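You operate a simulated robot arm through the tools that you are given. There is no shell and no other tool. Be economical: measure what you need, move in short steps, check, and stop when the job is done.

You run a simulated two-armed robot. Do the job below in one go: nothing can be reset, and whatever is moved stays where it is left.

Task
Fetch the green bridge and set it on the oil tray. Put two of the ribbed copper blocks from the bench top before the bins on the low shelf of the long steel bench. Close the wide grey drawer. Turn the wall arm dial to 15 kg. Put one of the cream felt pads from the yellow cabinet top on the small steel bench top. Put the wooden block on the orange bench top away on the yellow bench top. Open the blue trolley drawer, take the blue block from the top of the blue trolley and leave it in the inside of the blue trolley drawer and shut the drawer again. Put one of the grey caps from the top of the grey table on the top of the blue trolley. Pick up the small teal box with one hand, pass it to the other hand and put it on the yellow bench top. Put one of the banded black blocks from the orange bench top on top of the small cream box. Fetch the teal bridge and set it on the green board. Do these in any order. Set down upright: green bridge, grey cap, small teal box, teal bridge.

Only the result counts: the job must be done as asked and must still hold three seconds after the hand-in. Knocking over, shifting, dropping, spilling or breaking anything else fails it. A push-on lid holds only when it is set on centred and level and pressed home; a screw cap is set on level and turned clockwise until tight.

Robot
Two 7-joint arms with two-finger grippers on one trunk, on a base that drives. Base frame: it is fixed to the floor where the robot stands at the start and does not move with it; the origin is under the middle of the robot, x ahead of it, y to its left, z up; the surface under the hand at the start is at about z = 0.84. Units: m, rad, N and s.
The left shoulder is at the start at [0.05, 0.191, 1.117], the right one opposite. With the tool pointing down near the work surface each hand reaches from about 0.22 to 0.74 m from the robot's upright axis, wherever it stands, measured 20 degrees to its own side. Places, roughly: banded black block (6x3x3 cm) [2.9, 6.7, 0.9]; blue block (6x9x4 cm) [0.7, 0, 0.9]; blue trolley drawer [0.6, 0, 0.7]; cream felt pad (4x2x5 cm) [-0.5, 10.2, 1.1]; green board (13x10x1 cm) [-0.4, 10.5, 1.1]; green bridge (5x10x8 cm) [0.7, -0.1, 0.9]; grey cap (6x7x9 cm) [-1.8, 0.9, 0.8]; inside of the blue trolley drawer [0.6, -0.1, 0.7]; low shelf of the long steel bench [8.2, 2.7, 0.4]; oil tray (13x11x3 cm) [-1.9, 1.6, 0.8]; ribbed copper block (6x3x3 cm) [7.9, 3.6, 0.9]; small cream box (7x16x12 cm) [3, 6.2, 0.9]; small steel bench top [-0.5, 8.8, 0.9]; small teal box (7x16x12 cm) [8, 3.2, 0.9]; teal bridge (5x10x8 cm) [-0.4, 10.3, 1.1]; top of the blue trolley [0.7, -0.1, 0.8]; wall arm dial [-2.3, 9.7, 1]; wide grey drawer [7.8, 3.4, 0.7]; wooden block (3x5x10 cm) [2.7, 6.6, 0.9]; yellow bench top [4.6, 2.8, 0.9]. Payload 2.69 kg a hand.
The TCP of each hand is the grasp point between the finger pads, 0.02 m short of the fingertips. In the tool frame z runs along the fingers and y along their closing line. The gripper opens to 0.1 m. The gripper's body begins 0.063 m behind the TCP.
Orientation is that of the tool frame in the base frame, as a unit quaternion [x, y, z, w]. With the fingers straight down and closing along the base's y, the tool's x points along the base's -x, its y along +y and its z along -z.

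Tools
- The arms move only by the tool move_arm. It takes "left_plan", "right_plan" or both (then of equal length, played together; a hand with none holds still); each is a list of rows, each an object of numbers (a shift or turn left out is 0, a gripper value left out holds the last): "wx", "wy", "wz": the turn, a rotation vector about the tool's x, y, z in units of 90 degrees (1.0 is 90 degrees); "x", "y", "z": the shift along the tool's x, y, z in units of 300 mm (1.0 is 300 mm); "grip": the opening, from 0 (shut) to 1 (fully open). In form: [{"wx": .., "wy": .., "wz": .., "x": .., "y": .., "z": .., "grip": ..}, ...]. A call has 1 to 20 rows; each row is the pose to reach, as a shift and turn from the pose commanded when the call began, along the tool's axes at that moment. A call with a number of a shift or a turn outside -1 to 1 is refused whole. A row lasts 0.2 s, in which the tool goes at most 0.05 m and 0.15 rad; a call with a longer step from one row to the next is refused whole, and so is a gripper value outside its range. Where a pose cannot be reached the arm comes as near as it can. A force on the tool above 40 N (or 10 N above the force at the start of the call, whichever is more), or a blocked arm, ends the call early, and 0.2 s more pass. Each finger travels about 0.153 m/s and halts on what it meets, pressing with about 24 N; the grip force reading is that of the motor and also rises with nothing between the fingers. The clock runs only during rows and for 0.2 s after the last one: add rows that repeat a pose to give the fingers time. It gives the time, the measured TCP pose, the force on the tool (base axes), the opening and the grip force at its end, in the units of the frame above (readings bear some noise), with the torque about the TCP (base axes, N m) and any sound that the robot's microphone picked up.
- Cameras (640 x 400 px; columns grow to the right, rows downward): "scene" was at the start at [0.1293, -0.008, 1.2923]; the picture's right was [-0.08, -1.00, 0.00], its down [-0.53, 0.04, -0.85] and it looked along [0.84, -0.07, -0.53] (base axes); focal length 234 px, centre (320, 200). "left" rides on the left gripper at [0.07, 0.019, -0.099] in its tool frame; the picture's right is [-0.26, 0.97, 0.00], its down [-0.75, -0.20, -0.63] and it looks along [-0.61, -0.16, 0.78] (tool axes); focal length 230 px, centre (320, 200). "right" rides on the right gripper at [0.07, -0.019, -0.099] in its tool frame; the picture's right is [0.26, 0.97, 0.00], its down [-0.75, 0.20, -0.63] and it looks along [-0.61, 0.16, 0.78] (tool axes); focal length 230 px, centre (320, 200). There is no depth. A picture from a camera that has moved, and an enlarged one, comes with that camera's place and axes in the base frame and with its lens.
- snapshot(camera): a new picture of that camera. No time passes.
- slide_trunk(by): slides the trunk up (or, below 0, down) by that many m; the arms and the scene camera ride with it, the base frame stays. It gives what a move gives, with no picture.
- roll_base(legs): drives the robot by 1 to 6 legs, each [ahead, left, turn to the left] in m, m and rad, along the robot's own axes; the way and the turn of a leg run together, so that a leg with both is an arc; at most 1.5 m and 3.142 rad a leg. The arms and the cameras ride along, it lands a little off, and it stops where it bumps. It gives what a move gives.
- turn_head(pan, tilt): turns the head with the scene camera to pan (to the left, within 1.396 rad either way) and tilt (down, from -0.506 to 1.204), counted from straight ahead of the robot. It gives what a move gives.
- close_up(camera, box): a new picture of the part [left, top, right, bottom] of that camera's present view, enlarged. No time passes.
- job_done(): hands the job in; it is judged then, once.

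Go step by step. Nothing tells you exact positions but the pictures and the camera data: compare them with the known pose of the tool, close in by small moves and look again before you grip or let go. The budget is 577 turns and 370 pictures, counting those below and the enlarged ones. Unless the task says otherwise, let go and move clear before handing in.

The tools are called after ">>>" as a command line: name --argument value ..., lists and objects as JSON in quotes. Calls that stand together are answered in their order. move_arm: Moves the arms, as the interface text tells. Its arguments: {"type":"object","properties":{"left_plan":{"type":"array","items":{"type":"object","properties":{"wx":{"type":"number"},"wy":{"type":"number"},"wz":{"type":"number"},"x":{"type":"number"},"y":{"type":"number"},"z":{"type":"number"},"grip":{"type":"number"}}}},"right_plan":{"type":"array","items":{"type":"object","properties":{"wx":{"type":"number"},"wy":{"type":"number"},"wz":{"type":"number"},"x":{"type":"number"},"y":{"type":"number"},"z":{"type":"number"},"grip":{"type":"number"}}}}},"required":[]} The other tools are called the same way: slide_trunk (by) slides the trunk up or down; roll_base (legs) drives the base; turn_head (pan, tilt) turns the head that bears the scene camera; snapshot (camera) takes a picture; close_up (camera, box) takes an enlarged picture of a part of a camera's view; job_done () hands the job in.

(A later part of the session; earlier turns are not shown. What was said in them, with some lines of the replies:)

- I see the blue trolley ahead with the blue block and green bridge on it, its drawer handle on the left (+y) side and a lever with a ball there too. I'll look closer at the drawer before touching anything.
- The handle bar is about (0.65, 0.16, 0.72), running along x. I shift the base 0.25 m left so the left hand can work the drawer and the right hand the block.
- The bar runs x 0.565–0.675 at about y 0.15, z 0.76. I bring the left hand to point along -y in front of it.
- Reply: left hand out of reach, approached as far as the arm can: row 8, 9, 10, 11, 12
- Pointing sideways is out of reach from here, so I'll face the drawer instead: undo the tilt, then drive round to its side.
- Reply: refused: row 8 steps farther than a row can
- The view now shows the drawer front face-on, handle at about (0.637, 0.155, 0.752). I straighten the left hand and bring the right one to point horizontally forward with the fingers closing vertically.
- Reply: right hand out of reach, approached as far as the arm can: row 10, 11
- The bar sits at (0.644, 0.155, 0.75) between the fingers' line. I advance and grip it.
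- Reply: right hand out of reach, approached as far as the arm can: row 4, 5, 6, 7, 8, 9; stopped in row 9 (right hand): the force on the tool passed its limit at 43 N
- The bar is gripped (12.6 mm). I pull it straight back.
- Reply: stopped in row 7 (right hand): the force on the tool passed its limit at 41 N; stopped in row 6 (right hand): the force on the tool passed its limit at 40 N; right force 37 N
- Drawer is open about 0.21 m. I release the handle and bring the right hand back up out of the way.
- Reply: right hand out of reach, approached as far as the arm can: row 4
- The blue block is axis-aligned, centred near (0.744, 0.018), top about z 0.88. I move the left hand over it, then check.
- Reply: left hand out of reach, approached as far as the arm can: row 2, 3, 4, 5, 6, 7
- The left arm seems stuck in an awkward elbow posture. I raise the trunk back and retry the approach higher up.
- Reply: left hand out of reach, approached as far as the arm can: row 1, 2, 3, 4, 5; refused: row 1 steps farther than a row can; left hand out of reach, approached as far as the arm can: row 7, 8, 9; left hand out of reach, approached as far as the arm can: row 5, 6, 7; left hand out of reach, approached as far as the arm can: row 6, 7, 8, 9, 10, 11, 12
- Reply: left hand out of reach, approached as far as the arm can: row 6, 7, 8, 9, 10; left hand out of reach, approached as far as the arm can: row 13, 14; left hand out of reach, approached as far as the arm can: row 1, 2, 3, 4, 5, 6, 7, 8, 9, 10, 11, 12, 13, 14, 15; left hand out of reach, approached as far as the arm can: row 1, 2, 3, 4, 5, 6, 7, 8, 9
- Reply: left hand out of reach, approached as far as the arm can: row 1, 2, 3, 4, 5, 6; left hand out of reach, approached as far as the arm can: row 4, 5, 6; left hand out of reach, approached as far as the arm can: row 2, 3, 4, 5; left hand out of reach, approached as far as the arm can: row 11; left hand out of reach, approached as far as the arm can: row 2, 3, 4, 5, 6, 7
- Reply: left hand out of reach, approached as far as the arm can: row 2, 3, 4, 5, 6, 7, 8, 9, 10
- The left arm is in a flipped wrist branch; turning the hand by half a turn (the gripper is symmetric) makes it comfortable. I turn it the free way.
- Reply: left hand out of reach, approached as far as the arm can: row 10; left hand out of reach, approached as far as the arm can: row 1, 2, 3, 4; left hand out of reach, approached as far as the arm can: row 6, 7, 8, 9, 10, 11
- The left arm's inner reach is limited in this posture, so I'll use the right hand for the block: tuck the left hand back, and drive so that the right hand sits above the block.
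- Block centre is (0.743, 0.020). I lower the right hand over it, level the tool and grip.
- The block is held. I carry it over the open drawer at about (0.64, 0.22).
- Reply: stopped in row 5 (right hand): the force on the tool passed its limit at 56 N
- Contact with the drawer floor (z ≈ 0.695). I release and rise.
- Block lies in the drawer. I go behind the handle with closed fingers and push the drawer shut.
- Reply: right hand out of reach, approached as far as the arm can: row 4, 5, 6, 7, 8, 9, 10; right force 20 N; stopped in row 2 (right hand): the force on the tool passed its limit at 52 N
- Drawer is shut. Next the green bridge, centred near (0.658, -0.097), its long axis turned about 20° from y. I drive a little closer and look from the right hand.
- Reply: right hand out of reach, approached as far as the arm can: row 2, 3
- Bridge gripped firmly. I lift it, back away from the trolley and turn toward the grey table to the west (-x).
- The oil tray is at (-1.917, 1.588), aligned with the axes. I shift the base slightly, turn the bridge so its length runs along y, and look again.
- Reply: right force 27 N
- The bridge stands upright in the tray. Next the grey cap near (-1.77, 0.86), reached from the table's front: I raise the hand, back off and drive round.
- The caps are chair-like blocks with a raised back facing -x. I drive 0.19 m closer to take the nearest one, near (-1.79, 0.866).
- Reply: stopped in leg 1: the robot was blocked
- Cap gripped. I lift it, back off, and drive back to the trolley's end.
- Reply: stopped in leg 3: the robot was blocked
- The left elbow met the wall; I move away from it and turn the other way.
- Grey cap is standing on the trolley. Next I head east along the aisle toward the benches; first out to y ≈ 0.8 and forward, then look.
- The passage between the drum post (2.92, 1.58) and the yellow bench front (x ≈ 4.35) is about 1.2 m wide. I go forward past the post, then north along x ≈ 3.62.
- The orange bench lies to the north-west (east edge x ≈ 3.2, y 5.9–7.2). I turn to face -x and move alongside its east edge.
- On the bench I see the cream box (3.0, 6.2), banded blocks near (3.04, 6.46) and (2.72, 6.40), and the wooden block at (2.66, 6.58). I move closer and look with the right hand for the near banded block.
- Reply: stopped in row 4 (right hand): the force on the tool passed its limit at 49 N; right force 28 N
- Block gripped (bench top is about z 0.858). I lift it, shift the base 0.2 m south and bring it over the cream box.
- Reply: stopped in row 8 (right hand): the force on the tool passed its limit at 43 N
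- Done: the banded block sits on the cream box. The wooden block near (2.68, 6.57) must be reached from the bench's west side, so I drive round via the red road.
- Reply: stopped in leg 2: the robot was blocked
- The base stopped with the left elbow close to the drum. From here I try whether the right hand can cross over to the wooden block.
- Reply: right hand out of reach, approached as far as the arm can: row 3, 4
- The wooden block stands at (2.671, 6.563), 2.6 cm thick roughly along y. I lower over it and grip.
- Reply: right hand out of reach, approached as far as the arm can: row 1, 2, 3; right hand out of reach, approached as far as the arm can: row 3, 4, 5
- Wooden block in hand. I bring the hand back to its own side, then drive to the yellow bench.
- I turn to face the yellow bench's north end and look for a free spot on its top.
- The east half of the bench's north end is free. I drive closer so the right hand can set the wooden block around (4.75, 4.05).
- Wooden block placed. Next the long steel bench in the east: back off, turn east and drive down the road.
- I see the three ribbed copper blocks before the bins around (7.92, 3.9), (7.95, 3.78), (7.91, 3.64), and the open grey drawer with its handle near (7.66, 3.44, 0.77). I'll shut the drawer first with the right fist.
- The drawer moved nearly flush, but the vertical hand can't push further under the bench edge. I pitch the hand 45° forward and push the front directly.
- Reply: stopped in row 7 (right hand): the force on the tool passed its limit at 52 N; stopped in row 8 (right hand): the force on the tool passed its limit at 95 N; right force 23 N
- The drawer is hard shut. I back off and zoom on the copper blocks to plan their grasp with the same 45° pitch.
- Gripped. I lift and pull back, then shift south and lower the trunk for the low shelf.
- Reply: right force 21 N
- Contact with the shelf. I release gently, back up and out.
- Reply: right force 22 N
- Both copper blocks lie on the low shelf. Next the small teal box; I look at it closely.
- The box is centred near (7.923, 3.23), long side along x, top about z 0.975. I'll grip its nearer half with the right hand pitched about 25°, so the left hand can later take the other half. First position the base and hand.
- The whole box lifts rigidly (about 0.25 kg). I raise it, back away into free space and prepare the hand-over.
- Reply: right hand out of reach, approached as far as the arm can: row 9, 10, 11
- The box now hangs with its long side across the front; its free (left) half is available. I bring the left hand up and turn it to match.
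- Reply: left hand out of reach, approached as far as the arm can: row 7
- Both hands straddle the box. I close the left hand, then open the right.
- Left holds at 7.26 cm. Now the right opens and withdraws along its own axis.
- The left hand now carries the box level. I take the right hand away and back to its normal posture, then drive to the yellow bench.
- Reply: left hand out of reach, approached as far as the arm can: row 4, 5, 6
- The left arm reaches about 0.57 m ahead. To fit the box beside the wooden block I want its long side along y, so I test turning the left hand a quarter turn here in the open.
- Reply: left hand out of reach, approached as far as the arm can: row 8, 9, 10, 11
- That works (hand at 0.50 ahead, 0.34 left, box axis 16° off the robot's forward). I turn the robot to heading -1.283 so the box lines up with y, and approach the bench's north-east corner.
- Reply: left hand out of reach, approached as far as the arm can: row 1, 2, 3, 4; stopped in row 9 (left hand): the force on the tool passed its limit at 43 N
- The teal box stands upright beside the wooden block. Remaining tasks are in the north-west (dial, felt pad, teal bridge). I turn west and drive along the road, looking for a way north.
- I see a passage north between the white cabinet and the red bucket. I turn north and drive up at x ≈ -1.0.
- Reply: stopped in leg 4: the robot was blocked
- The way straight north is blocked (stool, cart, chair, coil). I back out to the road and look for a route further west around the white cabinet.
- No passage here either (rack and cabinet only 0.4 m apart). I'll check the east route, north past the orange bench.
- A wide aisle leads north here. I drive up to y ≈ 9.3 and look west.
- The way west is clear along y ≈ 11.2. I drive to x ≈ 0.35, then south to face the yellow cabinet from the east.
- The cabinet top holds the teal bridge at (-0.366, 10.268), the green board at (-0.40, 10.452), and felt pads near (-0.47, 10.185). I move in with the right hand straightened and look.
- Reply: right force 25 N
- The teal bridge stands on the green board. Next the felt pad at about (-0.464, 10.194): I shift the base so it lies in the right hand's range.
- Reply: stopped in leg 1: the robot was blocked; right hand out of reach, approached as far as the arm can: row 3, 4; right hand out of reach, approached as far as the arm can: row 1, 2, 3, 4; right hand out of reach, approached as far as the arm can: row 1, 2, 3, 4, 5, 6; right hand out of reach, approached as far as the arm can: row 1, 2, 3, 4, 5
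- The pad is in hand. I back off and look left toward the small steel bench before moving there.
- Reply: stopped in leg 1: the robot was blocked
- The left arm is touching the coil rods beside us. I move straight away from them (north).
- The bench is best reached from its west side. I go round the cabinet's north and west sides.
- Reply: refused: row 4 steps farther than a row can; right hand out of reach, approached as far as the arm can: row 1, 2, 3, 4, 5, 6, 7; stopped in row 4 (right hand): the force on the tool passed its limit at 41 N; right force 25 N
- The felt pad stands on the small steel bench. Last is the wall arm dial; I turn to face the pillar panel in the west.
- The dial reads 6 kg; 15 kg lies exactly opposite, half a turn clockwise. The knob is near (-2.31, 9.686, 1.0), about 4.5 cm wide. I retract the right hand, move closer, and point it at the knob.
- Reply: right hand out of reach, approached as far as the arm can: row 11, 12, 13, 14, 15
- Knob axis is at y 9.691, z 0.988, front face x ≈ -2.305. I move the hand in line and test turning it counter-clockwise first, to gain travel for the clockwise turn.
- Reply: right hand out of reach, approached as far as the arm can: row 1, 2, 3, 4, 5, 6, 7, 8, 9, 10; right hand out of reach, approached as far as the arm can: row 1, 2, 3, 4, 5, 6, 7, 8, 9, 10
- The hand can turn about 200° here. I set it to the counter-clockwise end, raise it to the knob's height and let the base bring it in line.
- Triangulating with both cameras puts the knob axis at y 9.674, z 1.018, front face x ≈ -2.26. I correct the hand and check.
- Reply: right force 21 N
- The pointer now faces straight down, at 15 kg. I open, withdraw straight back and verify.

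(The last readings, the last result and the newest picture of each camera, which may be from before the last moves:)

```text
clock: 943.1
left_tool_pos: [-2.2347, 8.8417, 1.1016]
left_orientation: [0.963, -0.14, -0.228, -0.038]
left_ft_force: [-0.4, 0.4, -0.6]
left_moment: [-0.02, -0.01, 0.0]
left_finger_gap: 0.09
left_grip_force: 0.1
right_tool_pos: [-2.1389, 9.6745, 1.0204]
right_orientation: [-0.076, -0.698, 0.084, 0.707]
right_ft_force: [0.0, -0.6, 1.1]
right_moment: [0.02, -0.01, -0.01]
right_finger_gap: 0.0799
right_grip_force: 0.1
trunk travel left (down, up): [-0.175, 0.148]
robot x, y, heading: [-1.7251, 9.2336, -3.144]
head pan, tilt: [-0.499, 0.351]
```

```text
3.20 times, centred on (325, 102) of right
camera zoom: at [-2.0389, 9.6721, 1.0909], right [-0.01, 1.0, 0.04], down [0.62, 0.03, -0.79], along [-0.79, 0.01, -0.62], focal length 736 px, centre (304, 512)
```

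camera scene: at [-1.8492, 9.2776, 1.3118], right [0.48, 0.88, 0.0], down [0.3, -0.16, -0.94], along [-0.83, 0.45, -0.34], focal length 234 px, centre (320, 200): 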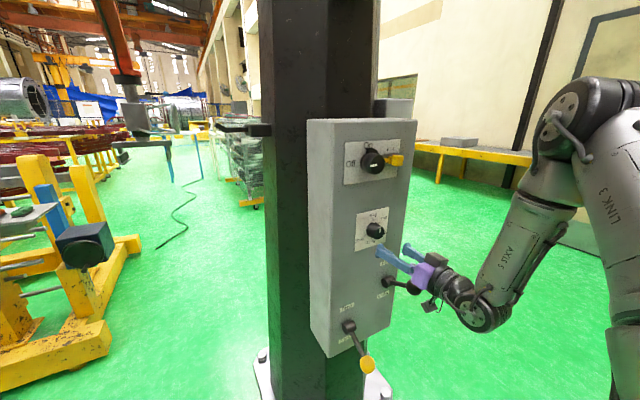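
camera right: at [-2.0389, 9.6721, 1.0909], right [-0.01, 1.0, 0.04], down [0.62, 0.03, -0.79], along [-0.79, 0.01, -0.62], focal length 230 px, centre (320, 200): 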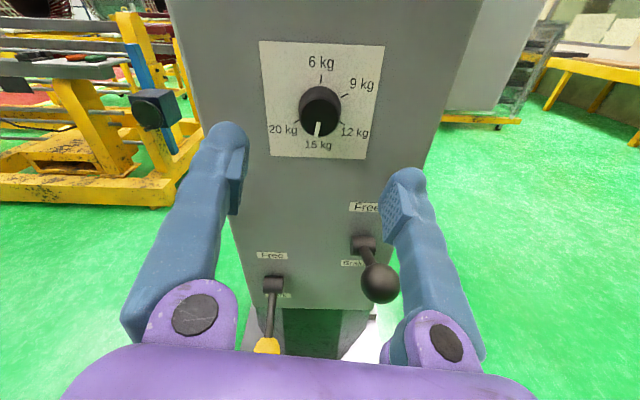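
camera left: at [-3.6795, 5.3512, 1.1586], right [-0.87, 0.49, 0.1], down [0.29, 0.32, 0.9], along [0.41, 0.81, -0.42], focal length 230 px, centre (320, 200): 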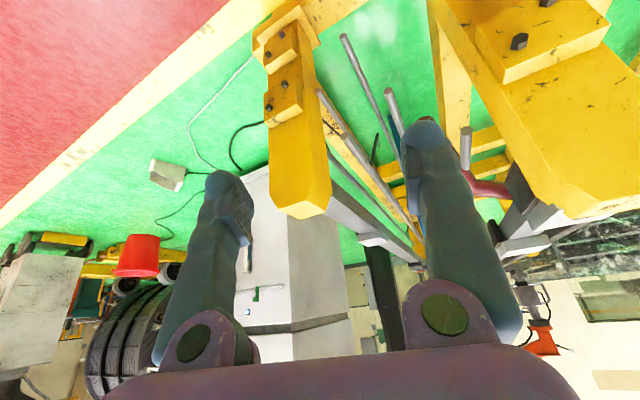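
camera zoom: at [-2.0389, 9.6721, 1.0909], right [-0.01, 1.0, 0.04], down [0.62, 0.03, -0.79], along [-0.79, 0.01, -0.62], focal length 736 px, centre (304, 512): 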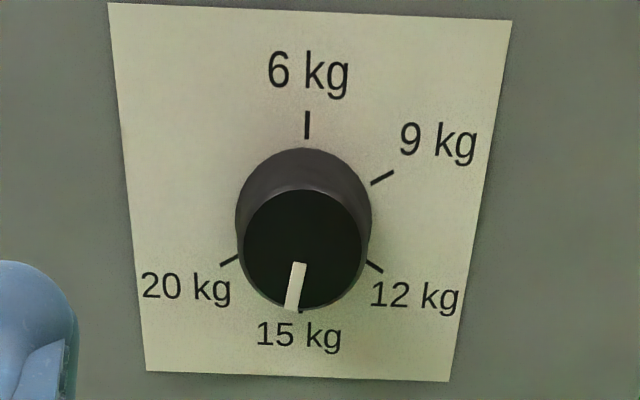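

The pointer sits about 8° past the 15 kg tick. I re-grip and turn it back slightly.

>>> move_arm --right_plan '[{"z": 0.1}, {"z": 0.2}, {"z": 0.3}, {"z": 0.4}, {"z": 0.4, "grip": 0.3}, {"z": 0.4, "grip": 0}, {"z": 0.4, "grip": 0}, {"z": 0.4, "grip": 0}]'

>>> close_up --camera "right" --box '[260, 80, 390, 240]'

```text
clock: 944.9
left_tool_pos: [-2.2349, 8.8415, 1.1009]
left_orientation: [0.963, -0.14, -0.228, -0.039]
left_ft_force: [0.3, 0.1, 0.1]
left_moment: [0.01, 0.01, 0.01]
left_finger_gap: 0.09
left_grip_force: 0.2
right_tool_pos: [-2.2617, 9.672, 1.0207]
right_orientation: [-0.076, -0.698, 0.083, 0.707]
right_ft_force: [-3.9, 1.9, -3.8]
right_moment: [-0.04, -0.12, -0.07]
right_finger_gap: 0.039
right_grip_force: 44.5
trunk travel left (down, up): [-0.175, 0.148]
robot x, y, heading: [-1.7283, 9.2343, -3.141]
head pan, tilt: [-0.499, 0.351]
```

```text
2.50 times, centred on (325, 160) of right
camera zoom: at [-2.1607, 9.671, 1.0914], right [-0.01, 1.0, 0.04], down [0.62, 0.03, -0.78], along [-0.79, 0.02, -0.62], focal length 575 px, centre (308, 300)
```

zoom: 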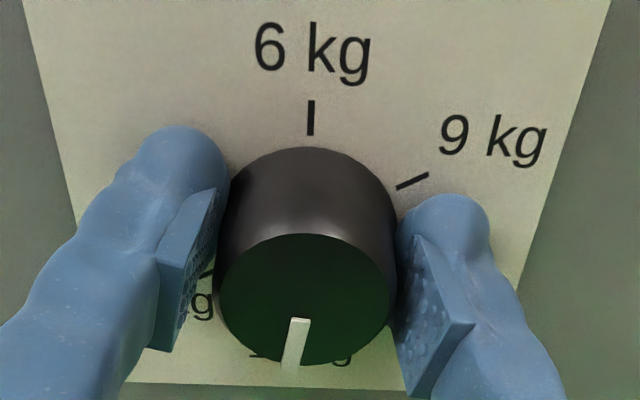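

>>> move_arm --right_plan '[{"wz": -0.03, "grip": 0}, {"wz": -0.06}, {"wz": -0.09}, {"wz": -0.09}]'

>>> close_up --camera "right" --box '[260, 80, 390, 240]'

>>> move_arm --right_plan '[{"grip": 0.3}, {"grip": 0.42}, {"grip": 0.55}, {"grip": 0.8}, {"grip": 0.8}, {"z": -0.1}, {"z": -0.2}, {"z": -0.3}, {"z": -0.4}]'

>>> close_up --camera "right" --box '[260, 40, 390, 165]'

```text
clock: 945.9
left_tool_pos: [-2.2353, 8.8421, 1.1009]
left_orientation: [0.963, -0.14, -0.227, -0.04]
left_ft_force: [0.5, -0.2, 0.4]
left_moment: [0.01, 0.01, 0.02]
left_finger_gap: 0.09
left_grip_force: 0.0
right_tool_pos: [-2.2616, 9.6722, 1.0209]
right_orientation: [-0.025, -0.702, 0.033, 0.711]
right_ft_force: [-11.7, -1.0, 0.8]
right_moment: [0.03, -0.04, 0.08]
right_finger_gap: 0.0388
right_grip_force: 45.7
trunk travel left (down, up): [-0.175, 0.148]
robot x, y, heading: [-1.7303, 9.2327, -3.139]
head pan, tilt: [-0.499, 0.351]
```

```text
2.50 times, centred on (325, 160) of right
camera zoom: at [-2.1605, 9.6606, 1.0902], right [-0.01, 0.98, 0.18], down [0.62, 0.15, -0.77], along [-0.79, 0.1, -0.61], focal length 575 px, centre (308, 300)
```

zoom: 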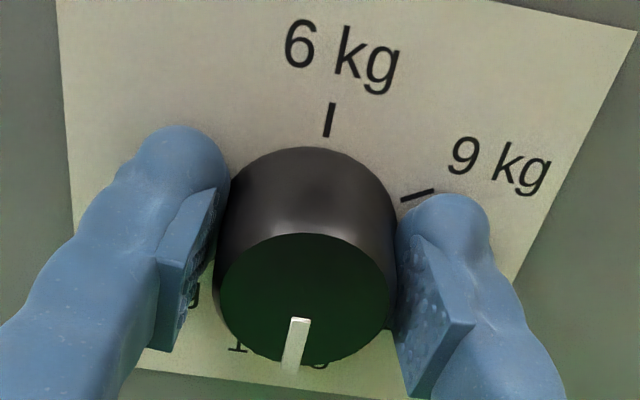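

```text
clock: 947.9
left_tool_pos: [-2.2334, 8.8413, 1.1028]
left_orientation: [0.963, -0.14, -0.228, -0.04]
left_ft_force: [0.3, -0.2, -0.4]
left_moment: [-0.04, 0.0, -0.03]
left_finger_gap: 0.0898
left_grip_force: 0.1
right_tool_pos: [-2.1401, 9.6746, 1.0217]
right_orientation: [-0.025, -0.701, 0.033, 0.712]
right_ft_force: [0.0, -0.5, -0.3]
right_moment: [0.02, 0.0, -0.01]
right_finger_gap: 0.0801
right_grip_force: 0.1
trunk travel left (down, up): [-0.175, 0.148]
robot x, y, heading: [-1.728, 9.2334, -3.138]
head pan, tilt: [-0.499, 0.351]
```

```text
3.20 times, centred on (325, 102) of right
camera zoom: at [-2.0386, 9.6619, 1.0904], right [-0.01, 0.98, 0.18], down [0.62, 0.14, -0.77], along [-0.79, 0.1, -0.61], focal length 736 px, centre (304, 512)
```

zoom: 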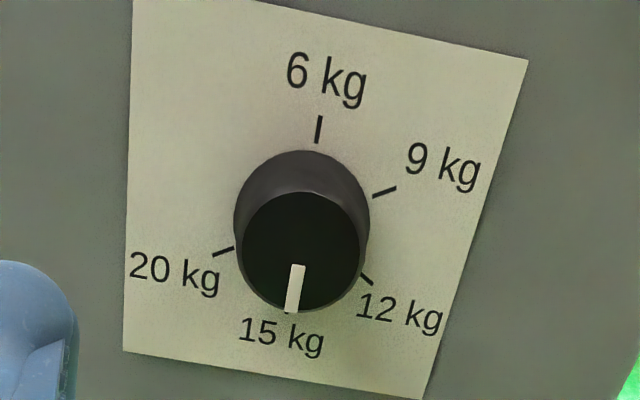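

The pointer now lines up with the 15 kg tick. I back the robot clear and hand in.

>>> roll_base --legs '[[-0.2, 0, 0]]'

>>> snapshot --camera "scene"

```text
clock: 949.5
left_tool_pos: [-2.0327, 8.8413, 1.1015]
left_orientation: [0.963, -0.14, -0.228, -0.039]
left_ft_force: [0.2, 0.0, 0.2]
left_moment: [-0.02, -0.02, 0.01]
left_finger_gap: 0.0903
left_grip_force: 0.1
right_tool_pos: [-1.9405, 9.6748, 1.0222]
right_orientation: [-0.025, -0.701, 0.033, 0.712]
right_ft_force: [0.3, -0.2, 0.2]
right_moment: [-0.02, -0.03, 0.02]
right_finger_gap: 0.0803
right_grip_force: 0.0
trunk travel left (down, up): [-0.175, 0.148]
robot x, y, heading: [-1.5275, 9.2314, -3.137]
head pan, tilt: [-0.499, 0.351]
```

```text
117 pictures are left
camera scene: at [-1.6487, 9.2779, 1.3119], right [0.48, 0.88, 0.0], down [0.3, -0.16, -0.94], along [-0.83, 0.45, -0.34], focal length 234 px, centre (320, 200)
```

scene: 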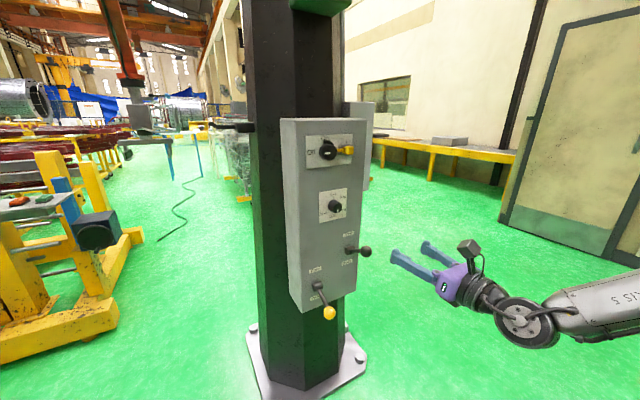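

All eleven jobs look done in the pictures, both hands are clear, and nothing is held, so I hand in.

>>> job_done

```text
The job is handed in.
```

All eleven parts are done and handed in. I checked most of them in pictures; the two drawers I also pushed until they stopped hard, and the blue block was last seen lying in the drawer before I shut it.

The robot bumped a few things on the way: the grey table's front, the wall, the drum beside the orange bench, the coil rods by the yellow cabinet, and something unseen near the red bucket. Each time it stopped and I backed off. I saw nothing shifted, but I did not go back to check each spot.
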